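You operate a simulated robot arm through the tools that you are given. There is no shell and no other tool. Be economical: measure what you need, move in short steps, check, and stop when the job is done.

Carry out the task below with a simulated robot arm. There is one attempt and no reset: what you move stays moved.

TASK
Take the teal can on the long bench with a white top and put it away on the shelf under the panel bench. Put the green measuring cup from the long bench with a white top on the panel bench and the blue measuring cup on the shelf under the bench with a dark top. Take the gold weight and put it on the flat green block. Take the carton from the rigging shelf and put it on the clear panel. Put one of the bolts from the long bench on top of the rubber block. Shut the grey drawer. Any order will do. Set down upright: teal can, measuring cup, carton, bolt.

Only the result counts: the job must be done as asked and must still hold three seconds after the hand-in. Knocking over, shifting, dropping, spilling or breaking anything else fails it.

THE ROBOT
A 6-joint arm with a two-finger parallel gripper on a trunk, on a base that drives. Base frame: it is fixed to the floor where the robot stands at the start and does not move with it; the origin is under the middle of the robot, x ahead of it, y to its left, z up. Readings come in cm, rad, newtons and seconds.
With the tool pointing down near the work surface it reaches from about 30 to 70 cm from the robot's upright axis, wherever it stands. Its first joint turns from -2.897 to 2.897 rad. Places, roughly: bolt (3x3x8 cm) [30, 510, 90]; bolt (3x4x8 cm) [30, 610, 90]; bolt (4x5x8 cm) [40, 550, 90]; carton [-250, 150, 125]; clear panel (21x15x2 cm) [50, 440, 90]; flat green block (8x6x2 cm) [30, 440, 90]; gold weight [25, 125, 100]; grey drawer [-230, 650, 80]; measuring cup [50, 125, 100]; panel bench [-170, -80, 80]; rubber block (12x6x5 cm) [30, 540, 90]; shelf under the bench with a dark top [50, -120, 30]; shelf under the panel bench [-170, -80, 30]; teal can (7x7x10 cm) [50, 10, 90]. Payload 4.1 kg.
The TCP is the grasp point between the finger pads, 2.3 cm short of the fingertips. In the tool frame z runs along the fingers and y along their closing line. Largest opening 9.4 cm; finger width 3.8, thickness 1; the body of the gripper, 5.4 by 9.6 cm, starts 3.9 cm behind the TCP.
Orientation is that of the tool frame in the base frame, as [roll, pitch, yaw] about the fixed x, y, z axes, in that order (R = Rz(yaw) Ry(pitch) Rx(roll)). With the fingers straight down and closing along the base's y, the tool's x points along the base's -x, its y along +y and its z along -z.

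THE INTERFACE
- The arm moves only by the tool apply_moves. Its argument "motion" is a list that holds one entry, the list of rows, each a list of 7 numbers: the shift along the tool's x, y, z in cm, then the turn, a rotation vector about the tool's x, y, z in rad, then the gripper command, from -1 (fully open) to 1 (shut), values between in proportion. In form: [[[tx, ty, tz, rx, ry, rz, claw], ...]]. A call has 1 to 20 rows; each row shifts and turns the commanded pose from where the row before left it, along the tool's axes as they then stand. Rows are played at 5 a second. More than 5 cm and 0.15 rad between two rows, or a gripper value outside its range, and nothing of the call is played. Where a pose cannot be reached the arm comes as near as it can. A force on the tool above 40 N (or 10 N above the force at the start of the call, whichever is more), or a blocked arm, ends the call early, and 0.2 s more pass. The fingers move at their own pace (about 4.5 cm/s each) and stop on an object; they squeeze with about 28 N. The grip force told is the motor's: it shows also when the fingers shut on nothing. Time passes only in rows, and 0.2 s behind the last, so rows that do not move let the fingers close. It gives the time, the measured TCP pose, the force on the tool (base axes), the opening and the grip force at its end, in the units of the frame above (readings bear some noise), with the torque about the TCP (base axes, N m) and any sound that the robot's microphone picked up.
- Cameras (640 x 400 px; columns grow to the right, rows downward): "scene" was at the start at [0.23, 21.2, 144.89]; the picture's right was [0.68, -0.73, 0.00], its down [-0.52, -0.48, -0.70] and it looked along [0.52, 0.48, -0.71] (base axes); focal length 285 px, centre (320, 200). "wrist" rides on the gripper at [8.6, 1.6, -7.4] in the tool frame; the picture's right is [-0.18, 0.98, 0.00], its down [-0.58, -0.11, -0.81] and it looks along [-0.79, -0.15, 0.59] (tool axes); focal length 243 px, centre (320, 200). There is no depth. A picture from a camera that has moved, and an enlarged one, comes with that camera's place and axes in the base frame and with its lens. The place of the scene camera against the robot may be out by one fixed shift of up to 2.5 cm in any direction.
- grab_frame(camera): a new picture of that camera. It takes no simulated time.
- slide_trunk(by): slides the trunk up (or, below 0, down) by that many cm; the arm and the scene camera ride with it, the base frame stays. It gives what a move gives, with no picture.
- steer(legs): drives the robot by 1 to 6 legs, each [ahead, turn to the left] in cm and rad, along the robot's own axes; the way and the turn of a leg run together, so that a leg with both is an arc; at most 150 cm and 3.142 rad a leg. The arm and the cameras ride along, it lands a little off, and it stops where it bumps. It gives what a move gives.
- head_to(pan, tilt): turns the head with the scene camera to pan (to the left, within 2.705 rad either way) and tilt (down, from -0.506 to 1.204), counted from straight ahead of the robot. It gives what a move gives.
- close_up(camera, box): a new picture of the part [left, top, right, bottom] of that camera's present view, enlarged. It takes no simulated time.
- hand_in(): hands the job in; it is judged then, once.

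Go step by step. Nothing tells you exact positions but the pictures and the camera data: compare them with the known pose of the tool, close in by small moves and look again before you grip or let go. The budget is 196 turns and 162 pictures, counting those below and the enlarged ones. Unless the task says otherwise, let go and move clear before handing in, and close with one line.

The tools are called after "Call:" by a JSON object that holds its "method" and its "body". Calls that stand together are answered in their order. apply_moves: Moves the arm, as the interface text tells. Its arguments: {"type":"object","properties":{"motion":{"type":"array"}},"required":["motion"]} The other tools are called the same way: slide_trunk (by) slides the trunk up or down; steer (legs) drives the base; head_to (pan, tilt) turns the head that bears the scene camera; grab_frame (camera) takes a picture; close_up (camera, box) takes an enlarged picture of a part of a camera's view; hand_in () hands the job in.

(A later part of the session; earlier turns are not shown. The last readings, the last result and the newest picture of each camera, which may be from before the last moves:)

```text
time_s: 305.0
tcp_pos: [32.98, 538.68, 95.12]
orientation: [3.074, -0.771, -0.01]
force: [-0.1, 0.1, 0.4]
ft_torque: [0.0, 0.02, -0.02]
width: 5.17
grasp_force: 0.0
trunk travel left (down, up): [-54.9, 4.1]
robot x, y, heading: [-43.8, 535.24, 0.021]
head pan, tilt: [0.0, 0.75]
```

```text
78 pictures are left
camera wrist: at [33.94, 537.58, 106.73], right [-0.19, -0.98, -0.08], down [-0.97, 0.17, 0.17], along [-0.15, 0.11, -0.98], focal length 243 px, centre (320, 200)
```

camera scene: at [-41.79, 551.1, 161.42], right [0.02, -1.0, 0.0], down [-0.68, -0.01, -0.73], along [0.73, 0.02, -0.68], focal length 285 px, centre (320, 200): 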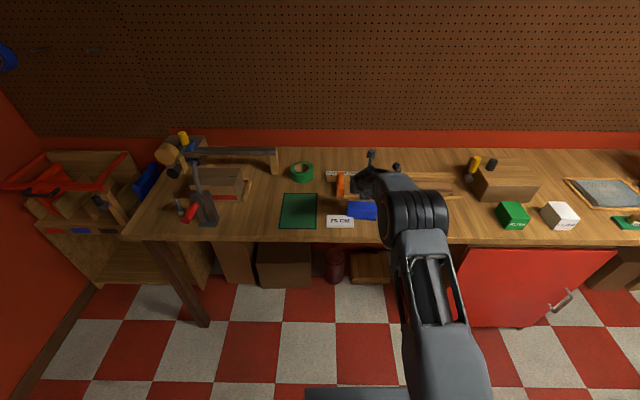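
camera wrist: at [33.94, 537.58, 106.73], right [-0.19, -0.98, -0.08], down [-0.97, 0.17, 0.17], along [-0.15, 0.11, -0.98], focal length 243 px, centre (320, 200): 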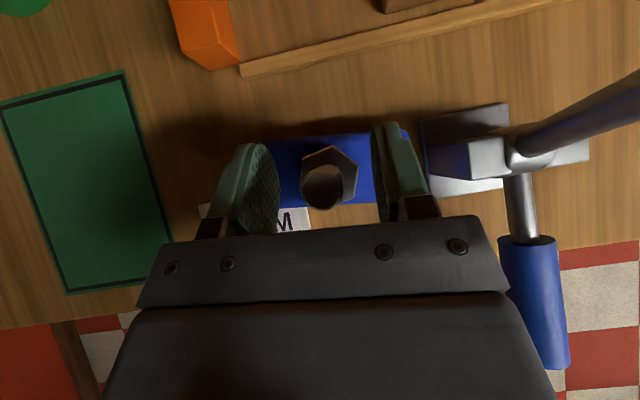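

The bolt stands on the block. Withdraw.

Call:
{"method": "apply_moves", "body": {"motion": [[[0, 0, -3.5, 0, 0, 0, -0.1], [0, 0, -4, 0, 0, 0, -0.1], [0, 0, -4, 0, 0, 0, -0.1], [0, 0, 0, 0, 0, 0, -0.1]]]}}

Call:
{"method": "steer", "body": {"legs": [[-22, 0]]}}

Call:
{"method": "grab_frame", "body": {"camera": "scene"}}

Call:
{"method": "close_up", "body": {"camera": "scene", "box": [280, 130, 480, 255]}}

```text
time_s: 306.0
tcp_pos: [24.86, 539.55, 103.4]
orientation: [3.074, -0.771, -0.007]
force: [0.0, 0.8, 0.2]
ft_torque: [-0.03, 0.01, -0.03]
width: 5.19
grasp_force: 0.1
trunk travel left (down, up): [-54.9, 4.1]
robot x, y, heading: [-43.91, 535.67, 0.024]
head pan, tilt: [0.0, 0.75]
```

```text
time_s: 307.6
tcp_pos: [3.03, 538.88, 103.48]
orientation: [3.076, -0.772, -0.009]
force: [0.0, -0.1, 0.1]
ft_torque: [0.01, 0.02, 0.02]
width: 5.2
grasp_force: 0.1
trunk travel left (down, up): [-54.9, 4.1]
robot x, y, heading: [-66.18, 535.02, 0.02]
head pan, tilt: [0.0, 0.75]
```

```text
77 pictures are left
camera scene: at [-63.75, 550.64, 157.63], right [0.02, -1.0, 0.0], down [-0.68, -0.01, -0.73], along [0.73, 0.01, -0.68], focal length 285 px, centre (320, 200)
```

scene: 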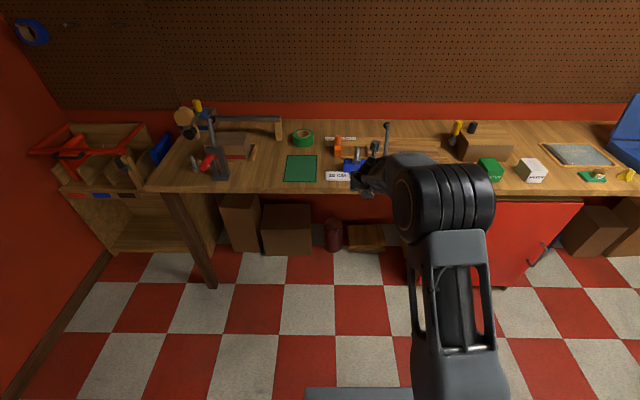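

```text
3.20 times, centred on (380, 192) of scene
camera zoom: at [-63.75, 550.64, 157.63], right [0.02, -1.0, 0.0], down [-0.68, -0.01, -0.73], along [0.73, 0.01, -0.68], focal length 913 px, centre (128, 224)
```

zoom: 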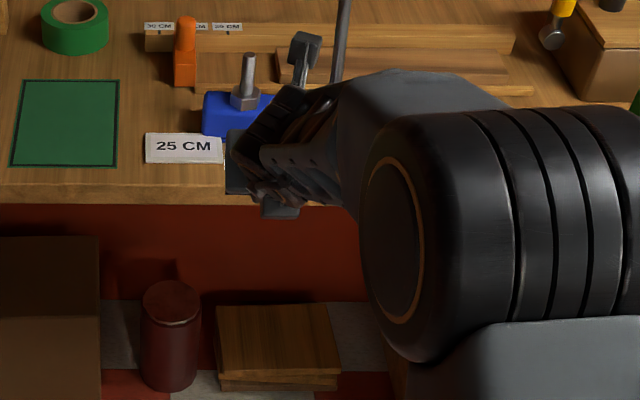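

The bolt stands on the rubber block. Next find the grey drawer near (-230, 650).

Call:
{"method": "head_to", "body": {"pan": 2.45, "tilt": 0.35}}

Call:
{"method": "grab_frame", "body": {"camera": "scene"}}

```text
time_s: 309.9
tcp_pos: [2.86, 538.93, 103.36]
orientation: [3.076, -0.772, -0.012]
force: [-0.1, 0.7, -0.2]
ft_torque: [-0.01, 0.01, 0.01]
width: 5.2
grasp_force: 0.1
trunk travel left (down, up): [-54.9, 4.1]
robot x, y, heading: [-65.87, 535.05, 0.022]
head pan, tilt: [2.45, 0.351]
```

```text
75 pictures are left
camera scene: at [-79.25, 556.28, 161.19], right [0.62, 0.78, 0.0], down [0.27, -0.21, -0.94], along [-0.73, 0.58, -0.34], focal length 285 px, centre (320, 200)
```

scene: 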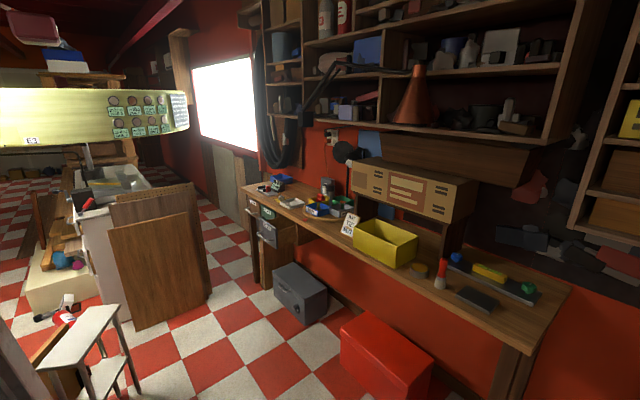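

Call:
{"method": "close_up", "body": {"camera": "scene", "box": [220, 170, 360, 320]}}

```text
2.67 times, centred on (290, 245) of scene
camera zoom: at [-79.25, 556.28, 161.19], right [0.62, 0.78, 0.0], down [0.27, -0.21, -0.94], along [-0.73, 0.58, -0.34], focal length 761 px, centre (400, 80)
```

zoom: 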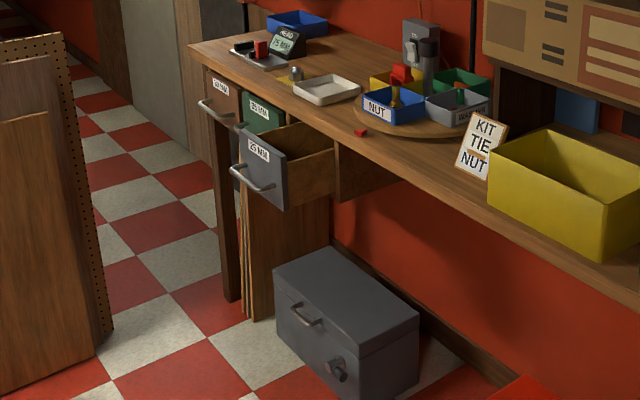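

The grey drawer is the open right-hand one, front at about (-231, 634, 76), opening towards -y. A small stool stands nearby, so I'll look lower to map obstacles.

Call:
{"method": "head_to", "body": {"pan": 2.65, "tilt": 0.65}}

Call:
{"method": "grab_frame", "body": {"camera": "scene"}}

```text
time_s: 310.7
tcp_pos: [2.95, 538.97, 103.43]
orientation: [3.074, -0.772, -0.011]
force: [0.1, -0.5, 1.1]
ft_torque: [-0.01, -0.06, 0.01]
width: 5.18
grasp_force: 0.0
trunk travel left (down, up): [-54.9, 4.1]
robot x, y, heading: [-65.73, 534.87, 0.02]
head pan, tilt: [2.649, 0.649]
```

```text
73 pictures are left
camera scene: at [-79.7, 554.44, 158.49], right [0.46, 0.89, 0.0], down [0.54, -0.28, -0.8], along [-0.71, 0.36, -0.6], focal length 285 px, centre (320, 200)
```

scene: 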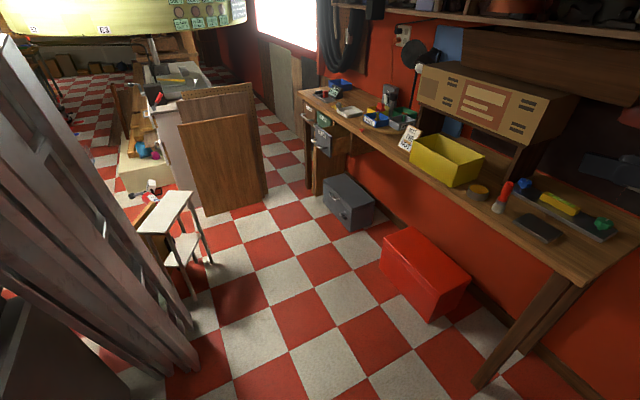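

The stool and ladder feet are at y<547, so I'll keep to y≈573. First flatten the tool and close the gripper, then drive over.

Call:
{"method": "apply_moves", "body": {"motion": [[[0, 0, 0, 0, 0.14, 0, 1], [0, 0, 0, 0, 0.14, 0, 1], [0, 0, 0, 0, 0.14, 0, 1], [0, 0, 0, 0, 0, 0, 1], [0, 0, 0, 0, 0, 0, 1]]]}}

Call:
{"method": "steer", "body": {"legs": [[0, 2.43], [60, 0], [0, 0.69]]}}

Call:
{"method": "head_to", "body": {"pan": -0.2, "tilt": 0.6}}

Call:
{"method": "grab_frame", "body": {"camera": "scene"}}

```text
time_s: 311.9
tcp_pos: [2.87, 538.24, 103.16]
orientation: [2.993, -1.033, 0.039]
force: [1.0, 0.6, -0.8]
ft_torque: [-0.03, 0.03, -0.02]
width: 0.01
grasp_force: 27.8
out of reach, approached as far as the arm can: row 1, 2
trunk travel left (down, up): [-54.9, 4.1]
robot x, y, heading: [-65.63, 535.11, 0.021]
head pan, tilt: [2.649, 0.649]
```

```text
time_s: 322.9
tcp_pos: [-181.52, 568.83, 103.25]
orientation: [2.993, -1.034, -3.103]
force: [-0.2, -0.4, -0.9]
ft_torque: [0.02, 0.0, 0.02]
width: 0.03
grasp_force: 28.4
trunk travel left (down, up): [-54.9, 4.1]
robot x, y, heading: [-113.01, 572.5, -3.12]
head pan, tilt: [2.649, 0.649]
```

```text
time_s: 325.4
tcp_pos: [-181.54, 568.68, 103.42]
orientation: [2.994, -1.031, -3.103]
force: [-0.2, 0.0, 0.5]
ft_torque: [0.03, 0.01, -0.01]
width: 0.02
grasp_force: 27.6
trunk travel left (down, up): [-54.9, 4.1]
robot x, y, heading: [-112.93, 571.9, -3.126]
head pan, tilt: [-0.201, 0.6]
```

```text
72 pictures are left
camera scene: at [-114.74, 556.23, 158.91], right [0.18, 0.98, 0.0], down [0.56, -0.1, -0.83], along [-0.81, 0.15, -0.56], focal length 285 px, centre (320, 200)
```

scene: 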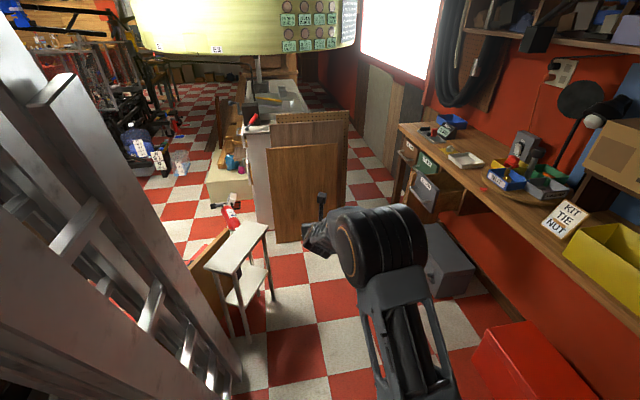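

Call:
{"method": "close_up", "body": {"camera": "scene", "box": [380, 110, 500, 240]}}

```text
3.08 times, centred on (440, 175) of scene
camera zoom: at [-114.74, 556.23, 158.91], right [0.18, 0.98, 0.0], down [0.56, -0.1, -0.83], along [-0.81, 0.15, -0.56], focal length 878 px, centre (-49, 277)
```

zoom: 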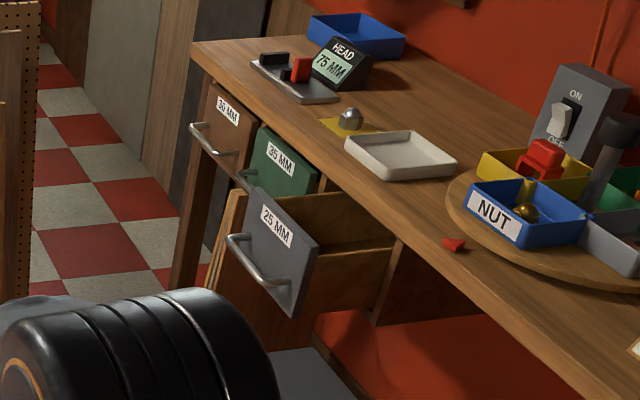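

The drawer front is at about y≈642, x≈-257…-233, z 59–75, and its handle sticks out to y≈640. I'll drive to about (-192, 586), turn so the fist is in front of it, and lower.

Call:
{"method": "steer", "body": {"legs": [[0, -0.2], [78, 0], [0, -0.5]]}}

Call:
{"method": "slide_trunk", "body": {"by": -32}}

Call:
{"method": "head_to", "body": {"pan": -0.1, "tilt": 0.8}}

Call:
{"method": "grab_frame", "body": {"camera": "scene"}}

Call:
{"method": "grab_frame", "body": {"camera": "wrist"}}

```text
time_s: 331.8
tcp_pos: [-244.29, 627.98, 103.23]
orientation: [2.994, -1.03, 2.476]
force: [-0.5, -0.8, -0.2]
ft_torque: [0.0, -0.03, 0.0]
width: 0.0
grasp_force: 27.6
trunk travel left (down, up): [-54.9, 4.1]
robot x, y, heading: [-189.48, 585.78, 2.459]
head pan, tilt: [-0.201, 0.6]
```

```text
time_s: 334.9
tcp_pos: [-244.26, 628.08, 71.3]
orientation: [2.995, -1.032, 2.477]
force: [0.0, 0.2, 0.8]
ft_torque: [-0.01, 0.02, -0.02]
width: 0.0
grasp_force: 27.9
trunk travel left (down, up): [-22.9, 36.1]
robot x, y, heading: [-189.78, 586.25, 2.461]
head pan, tilt: [-0.201, 0.6]
```

```text
time_s: 335.7
tcp_pos: [-244.35, 628.1, 71.3]
orientation: [2.993, -1.032, 2.477]
force: [-0.8, -0.7, 0.0]
ft_torque: [0.02, -0.03, -0.01]
width: 0.0
grasp_force: 28.1
trunk travel left (down, up): [-22.9, 36.1]
robot x, y, heading: [-189.21, 585.96, 2.462]
head pan, tilt: [-0.099, 0.799]
```

```text
70 pictures are left
camera scene: at [-200.93, 574.16, 125.23], right [0.7, 0.71, 0.0], down [0.51, -0.5, -0.7], along [-0.49, 0.49, -0.72], focal length 285 px, centre (320, 200)
```

scene: 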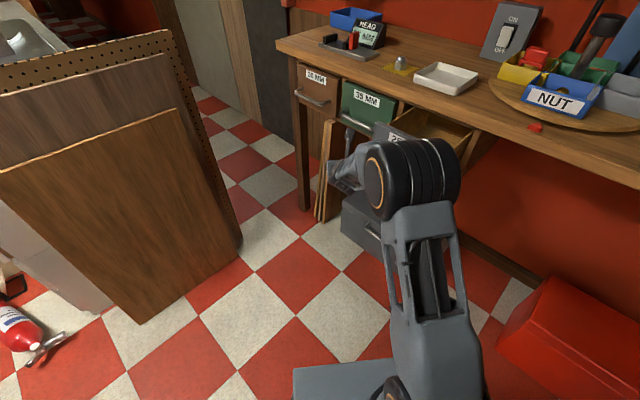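

```text
69 pictures are left
camera wrist: at [-242.35, 627.22, 82.72], right [0.77, 0.63, -0.08], down [0.62, -0.78, -0.1], along [-0.13, 0.02, -0.99], focal length 243 px, centre (320, 200)
```

wrist: 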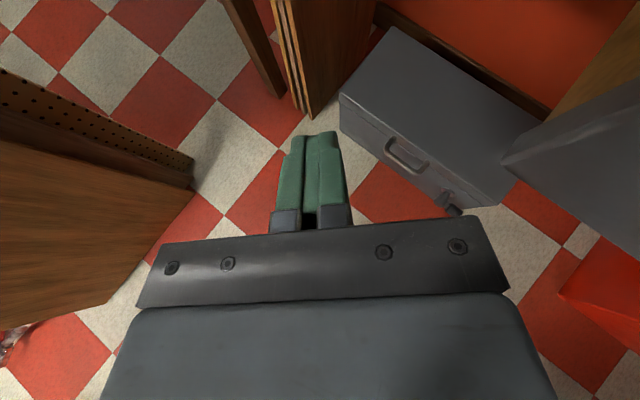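

Comparing views again, the drawer front is really at about y≈635, x -241…-219, z 70–84, closing to y≈648. I'll back up and turn a little so the fist lines up with its centre, then raise to z≈80.

Call:
{"method": "steer", "body": {"legs": [[-12, 0], [0, -0.1]]}}

Call:
{"method": "slide_trunk", "body": {"by": 9}}

Call:
{"method": "grab_frame", "body": {"camera": "wrist"}}

Call:
{"method": "grab_frame", "body": {"camera": "scene"}}

```text
time_s: 337.4
tcp_pos: [-230.49, 625.68, 71.26]
orientation: [2.994, -1.033, 2.379]
force: [0.0, -0.1, 0.1]
ft_torque: [-0.01, -0.01, 0.01]
width: 0.0
grasp_force: 27.9
trunk travel left (down, up): [-22.9, 36.1]
robot x, y, heading: [-180.36, 578.46, 2.359]
head pan, tilt: [-0.099, 0.799]
```

```text
time_s: 338.4
tcp_pos: [-230.27, 625.06, 77.19]
orientation: [3.002, -0.999, 2.375]
force: [1.8, -1.2, -4.9]
ft_torque: [-0.11, -0.05, -0.07]
width: 0.0
grasp_force: 28.2
trunk travel left (down, up): [-30.2, 28.8]
robot x, y, heading: [-180.27, 578.31, 2.367]
head pan, tilt: [-0.099, 0.799]
stopped: the force on the tool passed its limit at 50 N (the readings are from after the stop); the commanded pose is now the measured one
```

```text
68 pictures are left
camera wrist: at [-228.6, 624.4, 88.76], right [0.83, 0.55, -0.08], down [0.55, -0.83, -0.07], along [-0.1, 0.01, -0.99], focal length 243 px, centre (320, 200)
```

wrist: 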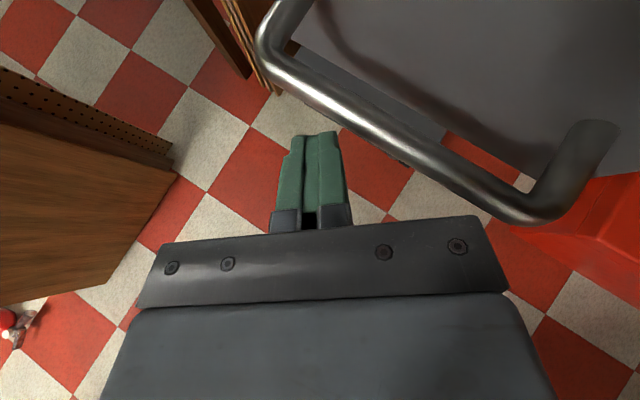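

```text
67 pictures are left
camera scene: at [-192.58, 567.72, 132.55], right [0.77, 0.64, 0.0], down [0.46, -0.55, -0.7], along [-0.44, 0.54, -0.72], focal length 285 px, centre (320, 200)
```

scene: 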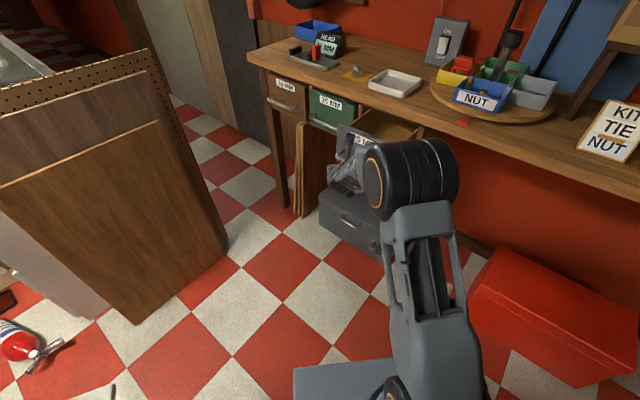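

The fist touched the drawer's handle from below while rising (handle at y≈628, z≈79). I'll lower a little, pull back, then raise to z≈83 to push the panel above the handle.

Call:
{"method": "slide_trunk", "body": {"by": -1.5}}

Call:
{"method": "apply_moves", "body": {"motion": [[[-1.06, -1.88, -2.08, 0, 0, 0, 1], [-1.06, -1.88, -2.08, 0, 0, 0, 1], [-1.06, -1.88, -2.08, 0, 0, 0, 1], [0, 0, 0, 0, 0, 0, 1]]]}}

Call:
{"method": "slide_trunk", "body": {"by": 7.5}}

Call:
{"method": "grab_frame", "body": {"camera": "wrist"}}

```text
time_s: 339.0
tcp_pos: [-230.23, 625.22, 75.89]
orientation: [3.002, -1.003, 2.377]
force: [-1.0, -0.1, -0.1]
ft_torque: [0.03, 0.02, 0.02]
width: 0.0
grasp_force: 28.3
trunk travel left (down, up): [-28.7, 30.3]
robot x, y, heading: [-180.24, 578.75, 2.358]
head pan, tilt: [-0.099, 0.799]
```

```text
time_s: 340.0
tcp_pos: [-230.18, 616.21, 76.02]
orientation: [2.999, -1.003, 2.376]
force: [0.4, 0.7, 0.0]
ft_torque: [0.02, -0.01, 0.0]
width: 0.0
grasp_force: 27.9
trunk travel left (down, up): [-28.7, 30.3]
robot x, y, heading: [-179.95, 578.43, 2.36]
head pan, tilt: [-0.099, 0.799]
```

```text
time_s: 341.1
tcp_pos: [-230.24, 616.25, 83.54]
orientation: [3.002, -1.004, 2.376]
force: [0.5, -0.1, 0.6]
ft_torque: [0.0, -0.03, 0.02]
width: 0.01
grasp_force: 27.5
trunk travel left (down, up): [-36.2, 22.8]
robot x, y, heading: [-180.54, 578.8, 2.358]
head pan, tilt: [-0.099, 0.799]
```

```text
66 pictures are left
camera wrist: at [-228.52, 615.46, 95.07], right [0.83, 0.55, -0.08], down [0.55, -0.83, -0.07], along [-0.11, 0.01, -0.99], focal length 243 px, centre (320, 200)
```

wrist: 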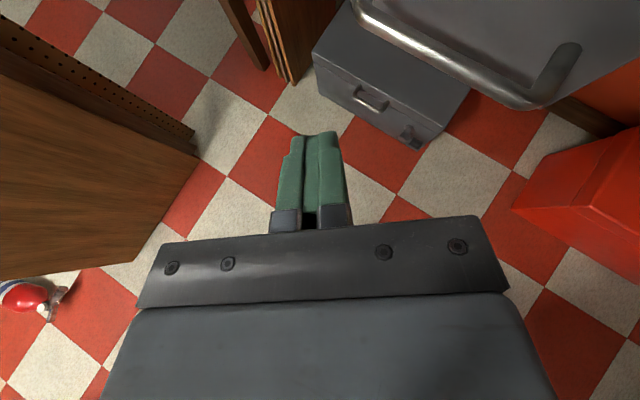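

Triangulated: handle at y≈629.8, z≈76.5, x -237…-220; panel about y≈634, top z≈84. I'll lower to z≈81, shift to its centre, and push in +y.

Call:
{"method": "slide_trunk", "body": {"by": -2.3}}

Call:
{"method": "apply_moves", "body": {"motion": [[[-1.1, 2.3, -1.5, 0, 0, 0, 1], [1.07, 1.88, 2.08, 0, 0, 0, 1], [1.07, 1.88, 2.08, 0, 0, 0, 1], [1.07, 1.88, 2.08, 0, 0, 0, 1], [1.07, 1.88, 2.08, 0, 0, 0, 1], [0, 0, 0, 0, 0, 0, 1]]]}}

Call:
{"method": "grab_frame", "body": {"camera": "wrist"}}

```text
time_s: 341.8
tcp_pos: [-230.25, 616.13, 81.24]
orientation: [3.002, -1.002, 2.376]
force: [-0.4, 0.7, -0.1]
ft_torque: [0.02, 0.0, -0.02]
width: 0.0
grasp_force: 27.6
trunk travel left (down, up): [-33.9, 25.1]
robot x, y, heading: [-180.74, 578.71, 2.364]
head pan, tilt: [-0.099, 0.799]
```

```text
time_s: 343.2
tcp_pos: [-227.3, 628.26, 80.97]
orientation: [3.003, -1.003, 2.376]
force: [-0.8, -0.1, -0.3]
ft_torque: [0.03, 0.0, -0.02]
width: 0.0
grasp_force: 28.1
trunk travel left (down, up): [-33.9, 25.1]
robot x, y, heading: [-180.3, 578.53, 2.356]
head pan, tilt: [-0.099, 0.799]
```

```text
65 pictures are left
camera wrist: at [-225.56, 627.55, 92.59], right [0.83, 0.55, -0.08], down [0.55, -0.83, -0.07], along [-0.11, 0.01, -0.99], focal length 243 px, centre (320, 200)
```

wrist: 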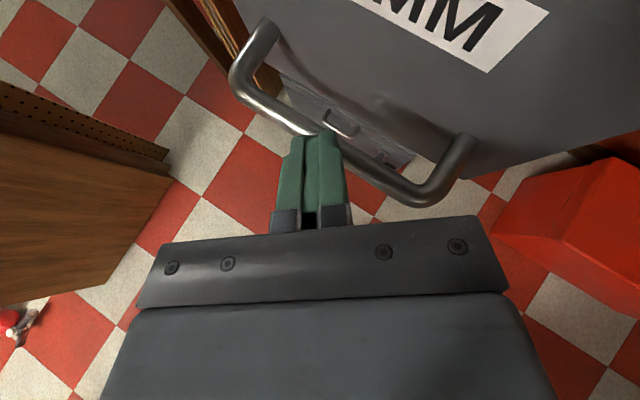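

The fist is above the handle. Keep pushing.

Call:
{"method": "apply_moves", "body": {"motion": [[[0.71, 1.25, 1.39, 0, 0, 0, 1], [0.71, 1.25, 1.39, 0, 0, 0, 1], [0.71, 1.25, 1.39, 0, 0, 0, 1], [0.71, 1.25, 1.39, 0, 0, 0, 1]]]}}

Call:
{"method": "grab_frame", "body": {"camera": "wrist"}}

Call:
{"method": "grab_frame", "body": {"camera": "scene"}}

```text
time_s: 344.2
tcp_pos: [-227.18, 636.26, 80.85]
orientation: [3.0, -1.0, 2.375]
force: [-0.6, 0.3, 0.1]
ft_torque: [-0.02, 0.02, 0.0]
width: 0.01
grasp_force: 28.2
trunk travel left (down, up): [-33.9, 25.1]
robot x, y, heading: [-180.03, 578.45, 2.361]
head pan, tilt: [-0.099, 0.799]
```

```text
64 pictures are left
camera wrist: at [-225.63, 635.53, 92.32], right [0.83, 0.55, -0.08], down [0.55, -0.83, -0.07], along [-0.1, 0.01, -0.99], focal length 243 px, centre (320, 200)
```

wrist: 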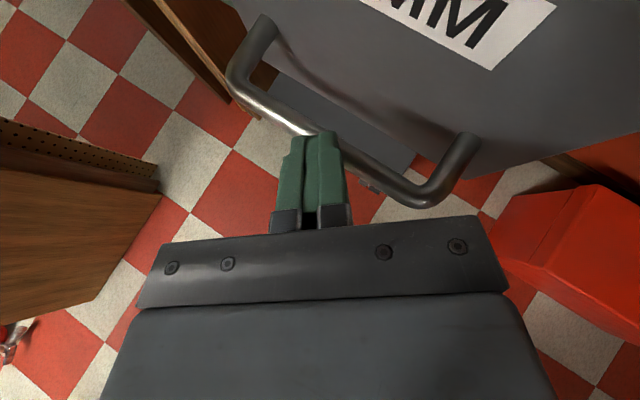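

```text
63 pictures are left
camera scene: at [-192.59, 567.75, 136.17], right [0.77, 0.64, 0.0], down [0.46, -0.55, -0.7], along [-0.44, 0.54, -0.72], focal length 285 px, centre (320, 200)
```

scene: 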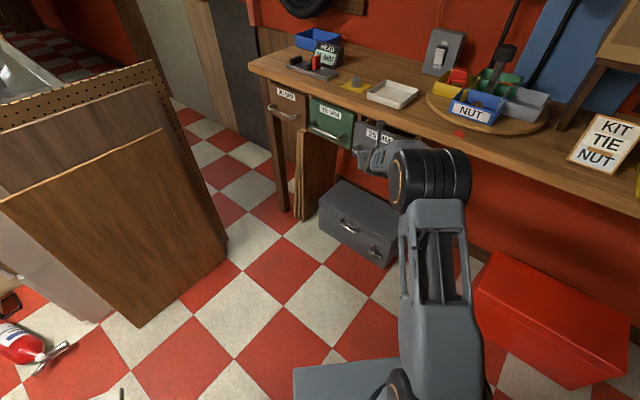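

The drawer is moving in and nearly flush. Push on until it stops.

Call:
{"method": "apply_moves", "body": {"motion": [[[0.36, 0.63, 0.7, 0, 0, 0, 1], [0.36, 0.63, 0.7, 0, 0, 0, 1], [0.36, 0.63, 0.7, 0, 0, 0, 1], [0, 0, 0, 0, 0, 0, 1]]]}}

Call:
{"method": "apply_moves", "body": {"motion": [[[0.36, 0.63, 0.7, 0, 0, 0, 1], [0.36, 0.63, 0.7, 0, 0, 0, 1], [0, 0, 0, 0, 0, 0, 1]]]}}

Call:
{"method": "grab_frame", "body": {"camera": "scene"}}

```text
time_s: 345.2
tcp_pos: [-227.37, 639.29, 80.82]
orientation: [3.001, -1.002, 2.377]
force: [3.5, -5.9, 3.0]
ft_torque: [-0.1, -0.06, -0.01]
width: 0.02
grasp_force: 27.9
trunk travel left (down, up): [-33.9, 25.1]
robot x, y, heading: [-180.01, 578.66, 2.358]
head pan, tilt: [-0.099, 0.799]
```

```text
time_s: 345.6
tcp_pos: [-227.38, 639.26, 80.82]
orientation: [3.005, -0.993, 2.378]
force: [15.2, -23.0, 13.8]
ft_torque: [-0.34, -0.44, -0.26]
width: 0.0
grasp_force: 27.6
trunk travel left (down, up): [-33.9, 25.1]
robot x, y, heading: [-180.35, 578.26, 2.358]
head pan, tilt: [-0.099, 0.799]
stopped in row 1: the force on the tool passed its limit at 49 N (the readings are from after the stop); the commanded pose is now the measured one
```

```text
62 pictures are left
camera scene: at [-192.27, 567.32, 136.21], right [0.77, 0.64, 0.0], down [0.46, -0.55, -0.7], along [-0.45, 0.54, -0.71], focal length 285 px, centre (320, 200)
```

scene: 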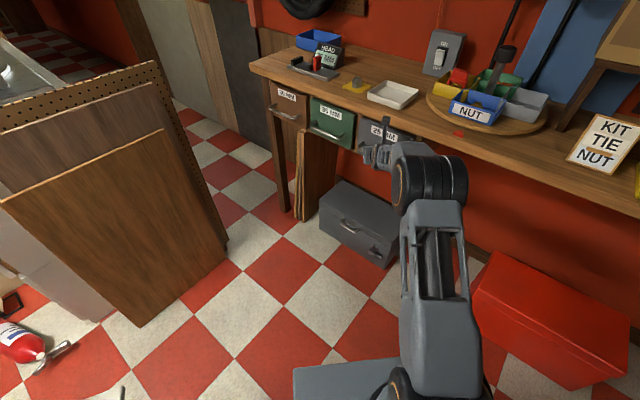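

The drawer has reached its stop. Pull back and inspect.

Call:
{"method": "apply_moves", "body": {"motion": [[[-1.07, -1.88, -2.08, 0, 0, 0, 1], [-1.07, -1.88, -2.08, 0, 0, 0, 1], [-1.07, -1.88, -2.08, 0, 0, 0, 1], [-1.07, -1.88, -2.08, 0, 0, 0, 1], [-1.07, -1.88, -2.08, 0, 0, 0, 1], [0, 0, 0, 0, 0, 0, 1]]]}}

Call:
{"method": "close_up", "body": {"camera": "scene", "box": [250, 70, 450, 195]}}

```text
time_s: 347.0
tcp_pos: [-227.3, 624.55, 80.9]
orientation: [3.006, -0.993, 2.377]
force: [-0.5, 0.1, 0.0]
ft_torque: [0.04, -0.01, 0.02]
width: 0.0
grasp_force: 28.0
trunk travel left (down, up): [-33.9, 25.1]
robot x, y, heading: [-180.19, 578.32, 2.366]
head pan, tilt: [-0.099, 0.799]
```

```text
3.20 times, centred on (350, 132) of scene
camera zoom: at [-192.54, 567.67, 136.18], right [0.77, 0.64, 0.0], down [0.46, -0.55, -0.7], along [-0.45, 0.54, -0.72], focal length 913 px, centre (224, 416)
```

zoom: 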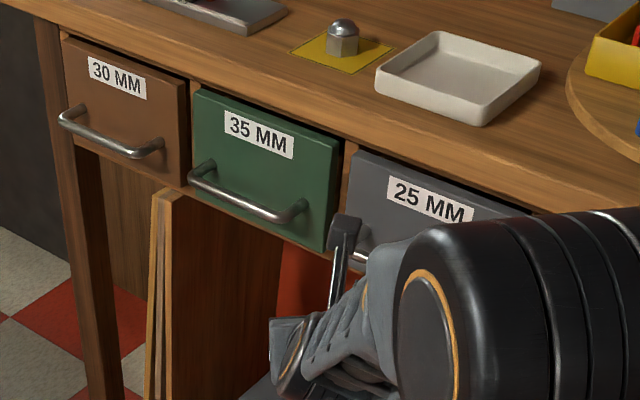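

The grey drawer is flush with its neighbours. Last is the carton; I'll raise the arm, back out the same way, and drive down the lane.

Call:
{"method": "slide_trunk", "body": {"by": 22}}

Call:
{"method": "steer", "body": {"legs": [[0, 0.6], [-78, 0], [-52, 0]]}}

Call:
{"method": "steer", "body": {"legs": [[0, -2.4], [0, -2.12], [150, 0], [130, 0]]}}

Call:
{"method": "head_to", "body": {"pan": -1.2, "tilt": 0.25}}

Call:
{"method": "grab_frame", "body": {"camera": "scene"}}

```text
time_s: 349.3
tcp_pos: [-227.37, 624.58, 102.97]
orientation: [3.006, -0.991, 2.378]
force: [0.1, -0.9, -0.5]
ft_torque: [-0.01, 0.0, -0.02]
width: 0.01
grasp_force: 27.9
trunk travel left (down, up): [-55.9, 3.1]
robot x, y, heading: [-180.21, 578.14, 2.361]
head pan, tilt: [-0.099, 0.799]
```

```text
time_s: 357.8
tcp_pos: [-117.81, 566.42, 103.02]
orientation: [3.007, -0.991, 2.976]
force: [0.8, 0.0, -0.4]
ft_torque: [-0.01, 0.0, -0.05]
width: 0.0
grasp_force: 28.4
trunk travel left (down, up): [-55.9, 3.1]
robot x, y, heading: [-52.98, 555.15, 2.965]
head pan, tilt: [-0.099, 0.799]
```

```text
time_s: 382.0
tcp_pos: [-46.99, 210.96, 102.79]
orientation: [3.006, -0.991, -1.533]
force: [0.2, 0.5, 0.5]
ft_torque: [-0.01, -0.02, -0.02]
width: 0.02
grasp_force: 28.3
trunk travel left (down, up): [-55.9, 3.1]
robot x, y, heading: [-48.58, 276.91, -1.543]
head pan, tilt: [-0.099, 0.799]
```

```text
time_s: 383.3
tcp_pos: [-46.9, 210.99, 102.84]
orientation: [3.005, -0.992, -1.532]
force: [-0.6, -1.3, -0.3]
ft_torque: [-0.03, 0.05, -0.03]
width: 0.01
grasp_force: 28.1
trunk travel left (down, up): [-55.9, 3.1]
robot x, y, heading: [-48.66, 277.03, -1.548]
head pan, tilt: [-1.201, 0.25]
```

```text
60 pictures are left
camera scene: at [-40.71, 278.74, 163.09], right [-0.38, 0.92, 0.0], down [0.23, 0.1, -0.97], along [-0.89, -0.37, -0.25], focal length 285 px, centre (320, 200)
```

scene: 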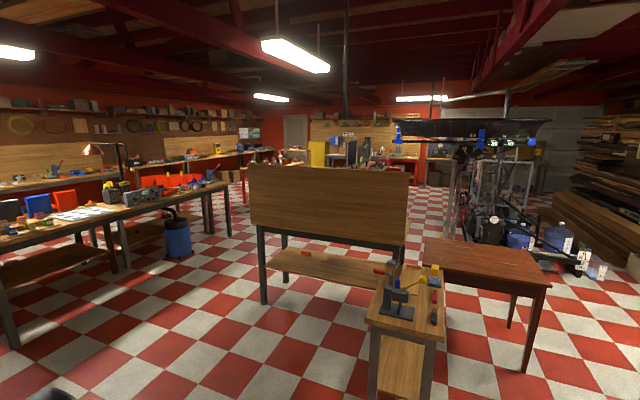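

The rigging shelf is behind the wooden board at x≈-240, so I need to go round its near end (y<141). I'll drive along y≈65 and look at it from the other side.

Call:
{"method": "steer", "body": {"legs": [[105, 0], [105, 0], [0, -1.6], [140, 0]]}}

Call:
{"method": "head_to", "body": {"pan": -0.5, "tilt": 0.25}}

Call:
{"method": "grab_frame", "body": {"camera": "scene"}}

```text
time_s: 404.3
tcp_pos: [-251.84, 68.49, 102.96]
orientation: [3.005, -0.991, 3.136]
force: [0.6, 0.5, -0.7]
ft_torque: [0.0, 0.02, 0.01]
width: 0.01
grasp_force: 28.4
trunk travel left (down, up): [-55.9, 3.1]
robot x, y, heading: [-186.03, 67.66, 3.123]
head pan, tilt: [-1.201, 0.25]
```

```text
time_s: 405.4
tcp_pos: [-251.88, 68.48, 102.79]
orientation: [3.006, -0.99, 3.14]
force: [-0.1, -0.6, -0.1]
ft_torque: [-0.02, -0.02, -0.03]
width: 0.0
grasp_force: 28.6
trunk travel left (down, up): [-55.9, 3.1]
robot x, y, heading: [-185.71, 67.64, 3.124]
head pan, tilt: [-0.499, 0.25]
```

```text
59 pictures are left
camera scene: at [-187.97, 54.6, 163.09], right [0.5, 0.87, 0.0], down [0.21, -0.12, -0.97], along [-0.84, 0.48, -0.25], focal length 285 px, centre (320, 200)
```

scene: 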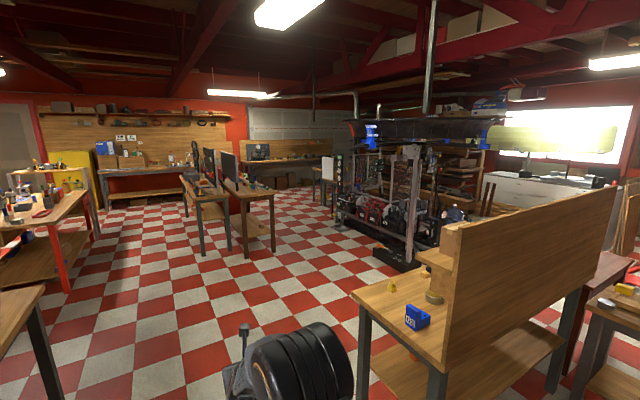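

The ledge is at the top of the board on its far side. I'll drive further and look back at it.

Call:
{"method": "steer", "body": {"legs": [[140, 0]]}}

Call:
{"method": "head_to", "body": {"pan": -2.2, "tilt": 0.3}}

Call:
{"method": "grab_frame", "body": {"camera": "scene"}}

```text
time_s: 412.4
tcp_pos: [-393.02, 70.28, 102.9]
orientation: [3.004, -0.992, -3.139]
force: [0.2, -0.6, -0.7]
ft_torque: [0.01, 0.02, 0.01]
width: 0.0
grasp_force: 28.0
trunk travel left (down, up): [-55.9, 3.1]
robot x, y, heading: [-327.43, 69.63, 3.127]
head pan, tilt: [-0.499, 0.25]
```

```text
time_s: 414.2
tcp_pos: [-392.99, 70.28, 102.91]
orientation: [3.004, -0.991, -3.14]
force: [0.5, -1.1, 0.3]
ft_torque: [0.0, -0.02, -0.01]
width: 0.0
grasp_force: 28.2
trunk travel left (down, up): [-55.9, 3.1]
robot x, y, heading: [-326.93, 70.16, 3.13]
head pan, tilt: [-2.201, 0.3]
```

```text
58 pictures are left
camera scene: at [-315.43, 59.61, 162.62], right [0.8, -0.6, 0.0], down [-0.18, -0.24, -0.96], along [0.57, 0.77, -0.3], focal length 285 px, centre (320, 200)
```

scene: 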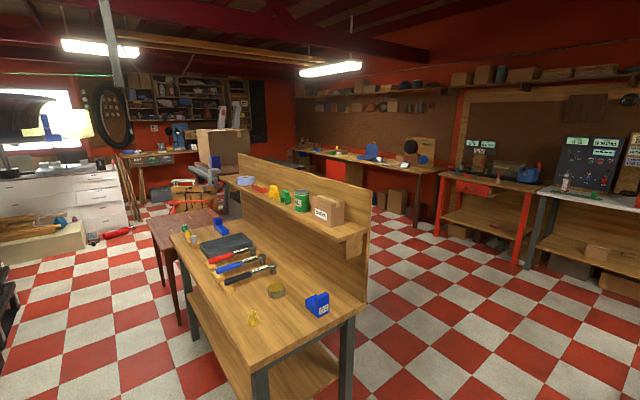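

Call:
{"method": "close_up", "body": {"camera": "scene", "box": [220, 150, 400, 330]}}

```text
2.22 times, centred on (310, 240) of scene
camera zoom: at [-315.43, 59.61, 162.62], right [0.8, -0.6, 0.0], down [-0.18, -0.24, -0.96], along [0.57, 0.77, -0.3], focal length 634 px, centre (342, 111)
```

zoom: 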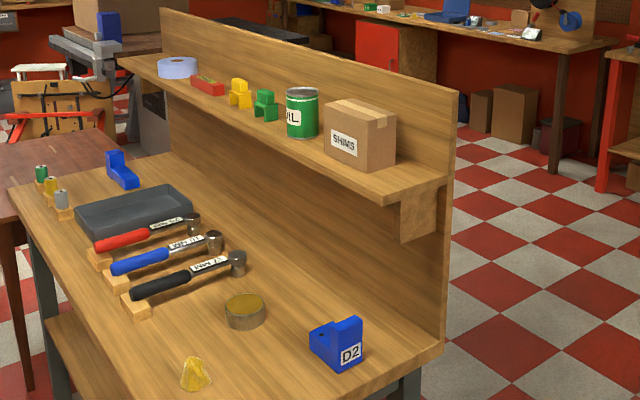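

The carton "SHIMS" stands on the ledge, about x -251…-244, y 139–150, z 120–128, with the green can just beyond it. I'll grip it across x from its near (-y) end, so I'll position the robot south of the table facing +y.

Call:
{"method": "steer", "body": {"legs": [[0, -0.3], [-84, 0], [0, -1.26]]}}

Call:
{"method": "slide_trunk", "body": {"by": 3}}

Call:
{"method": "apply_moves", "body": {"motion": [[[3, 0, -3, 0, 0, 0, -1], [3, 0, -3, 0, 0, 0, -1], [3, 0, -3, 0, 0, 0, -1], [3, 0, -2, 0.04, 0, 0, -1], [3, 0, -2, 0.04, 0, 0, -1], [3, 0, -2, 0.04, 0, 0, -1], [3, 0, 0, 0, -0.1, 0, -1], [0, 0, 0, 0, -0.1, 0, -1]]]}}

Call:
{"method": "head_to", "body": {"pan": -0.1, "tilt": 0.5}}

Call:
{"method": "grab_frame", "body": {"camera": "scene"}}

Call:
{"method": "grab_frame", "body": {"camera": "wrist"}}

```text
time_s: 422.7
tcp_pos: [-247.59, 110.01, 102.94]
orientation: [3.006, -0.992, 1.577]
force: [0.4, 0.2, -0.2]
ft_torque: [0.0, 0.03, -0.01]
width: 0.0
grasp_force: 27.9
trunk travel left (down, up): [-55.9, 3.1]
robot x, y, heading: [-247.95, 44.22, 1.564]
head pan, tilt: [-2.201, 0.3]
```

```text
time_s: 423.5
tcp_pos: [-247.6, 110.05, 105.89]
orientation: [3.005, -0.992, 1.577]
force: [-0.7, -0.1, -0.4]
ft_torque: [-0.01, -0.01, 0.01]
width: 0.01
grasp_force: 28.1
trunk travel left (down, up): [-58.9, 0.1]
robot x, y, heading: [-247.62, 43.89, 1.56]
head pan, tilt: [-2.201, 0.3]
```

```text
time_s: 425.3
tcp_pos: [-254.37, 107.77, 129.49]
orientation: [3.098, -0.803, 1.574]
force: [-0.5, 0.8, 0.4]
ft_torque: [0.01, 0.02, -0.02]
width: 9.4
grasp_force: 0.0
out of reach, approached as far as the arm can: row 6, 7, 8
trunk travel left (down, up): [-58.9, 0.1]
robot x, y, heading: [-247.78, 44.18, 1.562]
head pan, tilt: [-2.201, 0.3]
```

```text
time_s: 427.3
tcp_pos: [-254.17, 107.59, 129.47]
orientation: [3.099, -0.805, 1.575]
force: [-0.6, -0.4, 0.6]
ft_torque: [-0.04, 0.0, 0.03]
width: 9.4
grasp_force: 0.0
trunk travel left (down, up): [-58.9, 0.1]
robot x, y, heading: [-247.62, 43.99, 1.565]
head pan, tilt: [-0.099, 0.499]
```

```text
56 pictures are left
camera scene: at [-263.2, 46.31, 163.78], right [0.99, -0.11, 0.0], down [-0.05, -0.48, -0.88], along [0.09, 0.87, -0.48], focal length 285 px, centre (320, 200)
```

scene: 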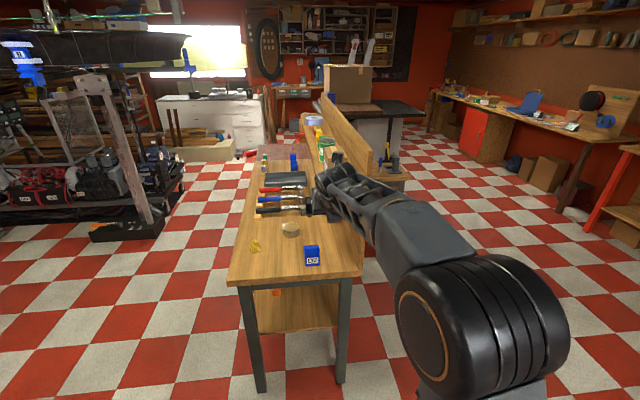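

```text
55 pictures are left
camera wrist: at [-252.96, 108.34, 141.07], right [0.98, -0.15, -0.1], down [-0.14, -0.98, 0.14], along [-0.12, -0.12, -0.99], focal length 243 px, centre (320, 200)
```

wrist: 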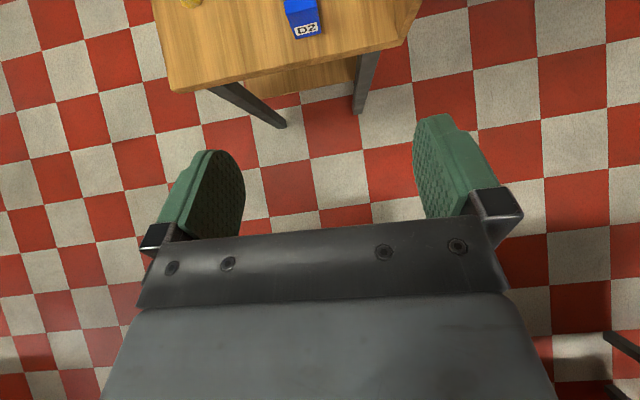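

Drive 15 cm closer so the wrist camera sees the carton.

Call:
{"method": "steer", "body": {"legs": [[14, 0]]}}

Call:
{"method": "apply_moves", "body": {"motion": [[[2.1, 1.5, -1.5, 0, 0, 0, -1], [2.1, 1.5, -1.5, 0, 0, 0, -1], [0, 0, 0, 0, 0, 0, -1]]]}}

Call:
{"method": "grab_frame", "body": {"camera": "wrist"}}

Call:
{"method": "grab_frame", "body": {"camera": "scene"}}

```text
time_s: 428.6
tcp_pos: [-254.36, 121.71, 129.4]
orientation: [3.1, -0.802, 1.573]
force: [-0.3, 0.8, -0.5]
ft_torque: [-0.02, 0.04, -0.02]
width: 9.39
grasp_force: 0.0
trunk travel left (down, up): [-58.9, 0.1]
robot x, y, heading: [-247.45, 58.63, 1.565]
head pan, tilt: [-0.099, 0.499]
```

```text
time_s: 429.4
tcp_pos: [-253.98, 121.57, 133.52]
orientation: [3.077, -0.81, 1.576]
force: [-0.3, -0.4, -0.2]
ft_torque: [-0.03, 0.02, 0.01]
width: 9.39
grasp_force: 0.1
out of reach, approached as far as the arm can: row 1, 2
trunk travel left (down, up): [-58.9, 0.1]
robot x, y, heading: [-247.8, 58.01, 1.562]
head pan, tilt: [-0.099, 0.499]
```

```text
54 pictures are left
camera wrist: at [-252.82, 122.03, 145.12], right [0.98, -0.17, -0.09], down [-0.16, -0.98, 0.13], along [-0.11, -0.11, -0.99], focal length 243 px, centre (320, 200)
```

wrist: 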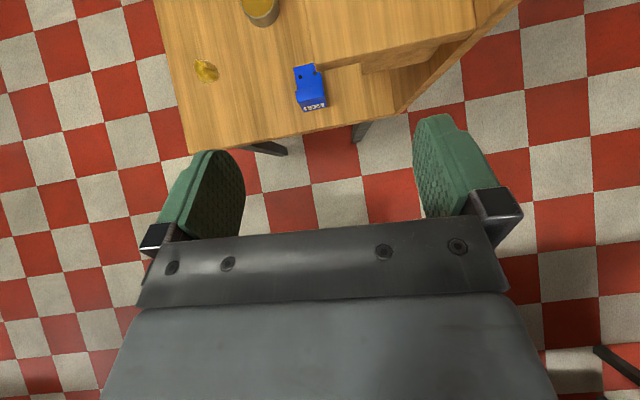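

```text
53 pictures are left
camera scene: at [-263.13, 60.26, 163.78], right [0.99, -0.11, 0.0], down [-0.05, -0.48, -0.88], along [0.09, 0.87, -0.48], focal length 285 px, centre (320, 200)
```

scene: 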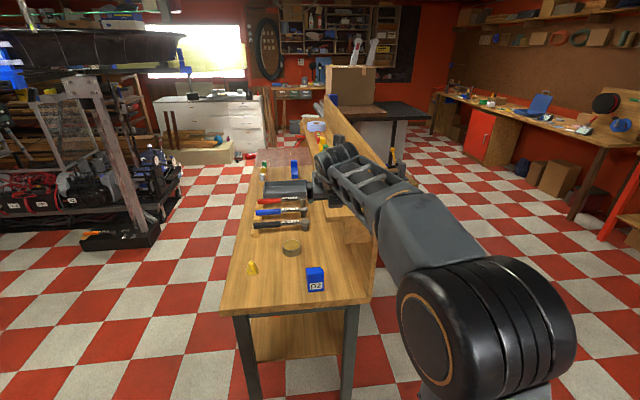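

Ledge spans x -254…-238, starting at y≈133, z≈119. Drive 9 cm more at this height to see the carton from above.

Call:
{"method": "steer", "body": {"legs": [[9, 0]]}}

Call:
{"method": "grab_frame", "body": {"camera": "wrist"}}

```text
time_s: 430.5
tcp_pos: [-253.98, 130.48, 133.39]
orientation: [3.077, -0.808, 1.576]
force: [0.4, 0.7, 0.3]
ft_torque: [0.0, 0.01, 0.01]
width: 9.38
grasp_force: 0.1
trunk travel left (down, up): [-58.9, 0.1]
robot x, y, heading: [-247.47, 66.9, 1.561]
head pan, tilt: [-0.099, 0.499]
```

```text
52 pictures are left
camera wrist: at [-252.78, 131.15, 145.02], right [0.98, -0.17, -0.09], down [-0.16, -0.98, 0.13], along [-0.11, -0.11, -0.99], focal length 243 px, centre (320, 200)
```

wrist: 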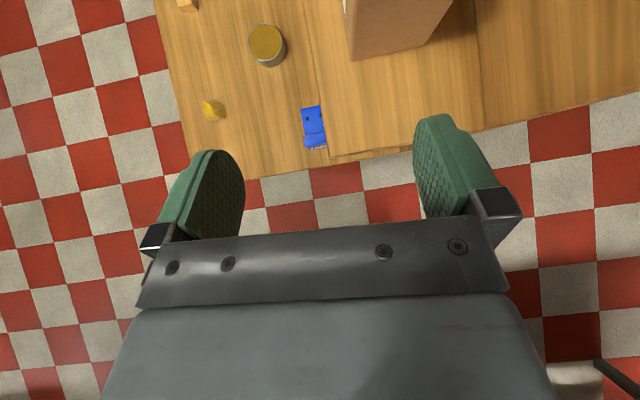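

The carton is at x -250.3…-242, near face y≈141.5 — about 8 cm wide, so alignment matters. I'll back the base 12 cm so the arm can extend, square the wrist and centre on x≈-246.

Call:
{"method": "steer", "body": {"legs": [[-13, 0]]}}

Call:
{"method": "apply_moves", "body": {"motion": [[[2.5, 1.5, 2.6, 0, 0, 0, -1], [2.5, 1.5, 2.6, 0.03, 0, 0, -1], [2.5, 1.6, 2.6, 0.031, 0, 0, -1], [0, 1.6, 0, 0, 0, 0, -1], [0, 1.6, 0, 0, 0, 0, -1], [0, 0, 0, 0, 0, 0, -1]]]}}

Call:
{"method": "grab_frame", "body": {"camera": "wrist"}}

```text
time_s: 431.8
tcp_pos: [-253.99, 117.39, 133.59]
orientation: [3.077, -0.813, 1.576]
force: [0.1, -0.8, -0.1]
ft_torque: [0.03, -0.05, -0.01]
width: 9.4
grasp_force: 0.1
trunk travel left (down, up): [-58.9, 0.1]
robot x, y, heading: [-247.74, 53.97, 1.565]
head pan, tilt: [-0.099, 0.499]
```

```text
time_s: 433.2
tcp_pos: [-253.43, 124.11, 130.0]
orientation: [3.072, -0.839, 1.577]
force: [-0.5, 0.7, -0.3]
ft_torque: [0.03, -0.01, 0.0]
width: 9.4
grasp_force: 0.1
out of reach, approached as far as the arm can: row 1, 2, 3, 5
trunk travel left (down, up): [-58.9, 0.1]
robot x, y, heading: [-247.54, 53.87, 1.564]
head pan, tilt: [-0.099, 0.499]
```

```text
51 pictures are left
camera wrist: at [-252.38, 124.37, 141.59], right [0.98, -0.17, -0.09], down [-0.16, -0.98, 0.1], along [-0.1, -0.08, -0.99], focal length 243 px, centre (320, 200)
```

wrist: 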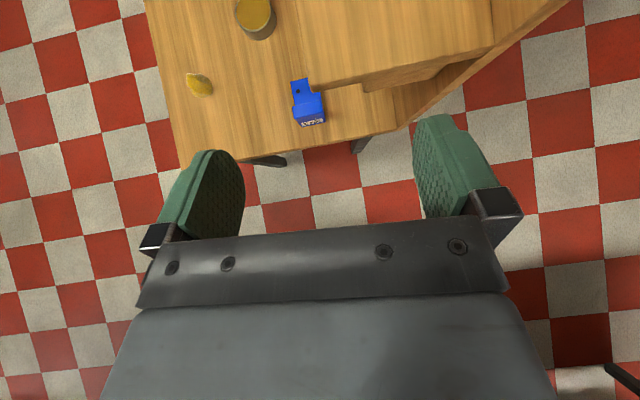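

The arm can't shift sideways there, so I'll shift the base instead: back off at an angle to gain 8 cm in x, square up, and then approach straight in at z≈125.5.

Call:
{"method": "steer", "body": {"legs": [[0, 0.4], [-20.5, 0], [0, -0.36]]}}

Call:
{"method": "slide_trunk", "body": {"by": -4.3}}

Call:
{"method": "steer", "body": {"legs": [[24, 0]]}}

Call:
{"method": "grab_frame", "body": {"camera": "wrist"}}

```text
time_s: 437.1
tcp_pos: [-248.51, 105.09, 129.89]
orientation: [3.071, -0.838, 1.619]
force: [1.0, 0.2, -0.5]
ft_torque: [0.0, 0.01, -0.01]
width: 9.42
grasp_force: 0.1
trunk travel left (down, up): [-58.9, 0.1]
robot x, y, heading: [-240.03, 34.85, 1.609]
head pan, tilt: [-0.099, 0.499]
```

```text
time_s: 438.0
tcp_pos: [-248.5, 105.0, 125.65]
orientation: [3.072, -0.84, 1.62]
force: [0.2, -0.7, 0.9]
ft_torque: [0.0, 0.0, 0.03]
width: 9.4
grasp_force: 0.1
trunk travel left (down, up): [-54.6, 4.4]
robot x, y, heading: [-239.81, 35.15, 1.606]
head pan, tilt: [-0.099, 0.499]
```

```text
time_s: 439.8
tcp_pos: [-249.39, 129.22, 125.6]
orientation: [3.07, -0.841, 1.619]
force: [0.7, 0.2, -0.4]
ft_torque: [0.0, 0.05, 0.01]
width: 9.41
grasp_force: 0.0
trunk travel left (down, up): [-54.6, 4.4]
robot x, y, heading: [-241.01, 59.49, 1.607]
head pan, tilt: [-0.099, 0.499]
```

```text
50 pictures are left
camera wrist: at [-248.26, 129.44, 137.24], right [0.99, -0.13, -0.09], down [-0.12, -0.99, 0.1], along [-0.1, -0.09, -0.99], focal length 243 px, centre (320, 200)
```

wrist: 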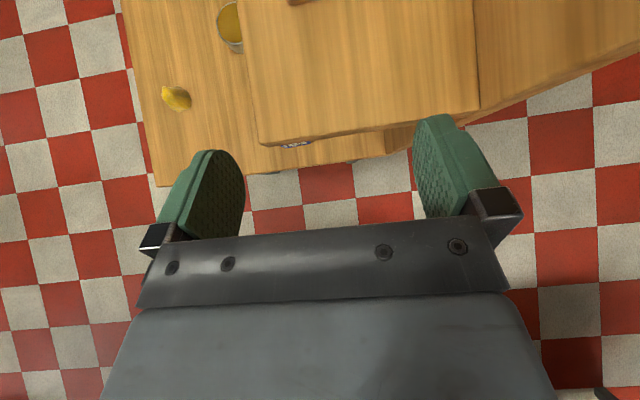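

I need 3.5 cm more in +x. I'll try the arm's sideways shift at this height.

Call:
{"method": "apply_moves", "body": {"motion": [[[0, 1.8, 0, 0, 0, 0, -1], [0, 1.8, 0, 0, 0, 0, -1], [0, 0, 0, 0, 0, 0, -1]]]}}

```text
time_s: 440.6
tcp_pos: [-247.12, 128.48, 125.25]
orientation: [3.056, -0.845, 1.621]
force: [0.1, -0.7, 0.0]
ft_torque: [0.01, 0.0, 0.01]
width: 9.43
grasp_force: 0.1
out of reach, approached as far as the arm can: row 1, 2
trunk travel left (down, up): [-54.6, 4.4]
robot x, y, heading: [-240.78, 59.23, 1.612]
head pan, tilt: [-0.099, 0.499]
```

Moving right drives the wrist into its limit, so I'll go the other way with the arm (to square the wrist) and then shift the base.

Call:
{"method": "apply_moves", "body": {"motion": [[[0, -2.5, 0, 0, 0, 0, -1], [0, -2.5, 0, 0.03, 0, 0, -1], [0, -1.0, 0, 0.05, 0, 0, -1], [0, 0, 0, 0, 0, 0, -1]]]}}

```text
time_s: 441.6
tcp_pos: [-254.02, 127.86, 124.42]
orientation: [3.136, -0.846, 1.617]
force: [0.3, -1.2, -0.1]
ft_torque: [-0.01, -0.03, 0.0]
width: 9.37
grasp_force: 0.0
out of reach, approached as far as the arm can: row 3
trunk travel left (down, up): [-54.6, 4.4]
robot x, y, heading: [-240.56, 59.29, 1.604]
head pan, tilt: [-0.099, 0.499]
```

Wrist is squared now. Shift the base +4.6 cm in x, square the heading and approach.

Call:
{"method": "steer", "body": {"legs": [[0, 0.3], [-14, 0], [0, -0.344]]}}

Call:
{"method": "slide_trunk", "body": {"by": 1.2}}

Call:
{"method": "steer", "body": {"legs": [[18, 0]]}}

Call:
{"method": "grab_frame", "body": {"camera": "wrist"}}

```text
time_s: 444.9
tcp_pos: [-246.35, 115.35, 124.44]
orientation: [3.137, -0.845, 1.573]
force: [0.2, -0.8, -0.1]
ft_torque: [0.01, 0.03, 0.02]
width: 9.4
grasp_force: 0.0
trunk travel left (down, up): [-54.6, 4.4]
robot x, y, heading: [-236.29, 46.37, 1.562]
head pan, tilt: [-0.099, 0.499]
```

```text
time_s: 445.5
tcp_pos: [-246.39, 115.35, 125.62]
orientation: [3.136, -0.847, 1.575]
force: [-0.1, -0.1, 0.3]
ft_torque: [-0.03, -0.02, -0.04]
width: 9.4
grasp_force: 0.1
trunk travel left (down, up): [-55.8, 3.2]
robot x, y, heading: [-235.81, 46.01, 1.565]
head pan, tilt: [-0.099, 0.499]
```

```text
time_s: 447.0
tcp_pos: [-246.39, 133.57, 125.55]
orientation: [3.137, -0.846, 1.576]
force: [0.0, -0.9, -0.5]
ft_torque: [0.02, -0.02, 0.0]
width: 9.39
grasp_force: 0.1
trunk travel left (down, up): [-55.8, 3.2]
robot x, y, heading: [-235.73, 64.17, 1.564]
head pan, tilt: [-0.099, 0.499]
```

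```text
49 pictures are left
camera wrist: at [-244.73, 133.8, 137.17], right [0.98, -0.12, -0.13], down [-0.11, -0.99, 0.1], along [-0.14, -0.08, -0.99], focal length 243 px, centre (320, 200)
```

wrist: 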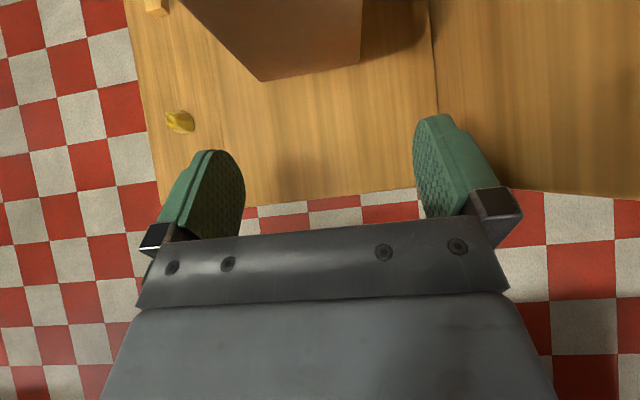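

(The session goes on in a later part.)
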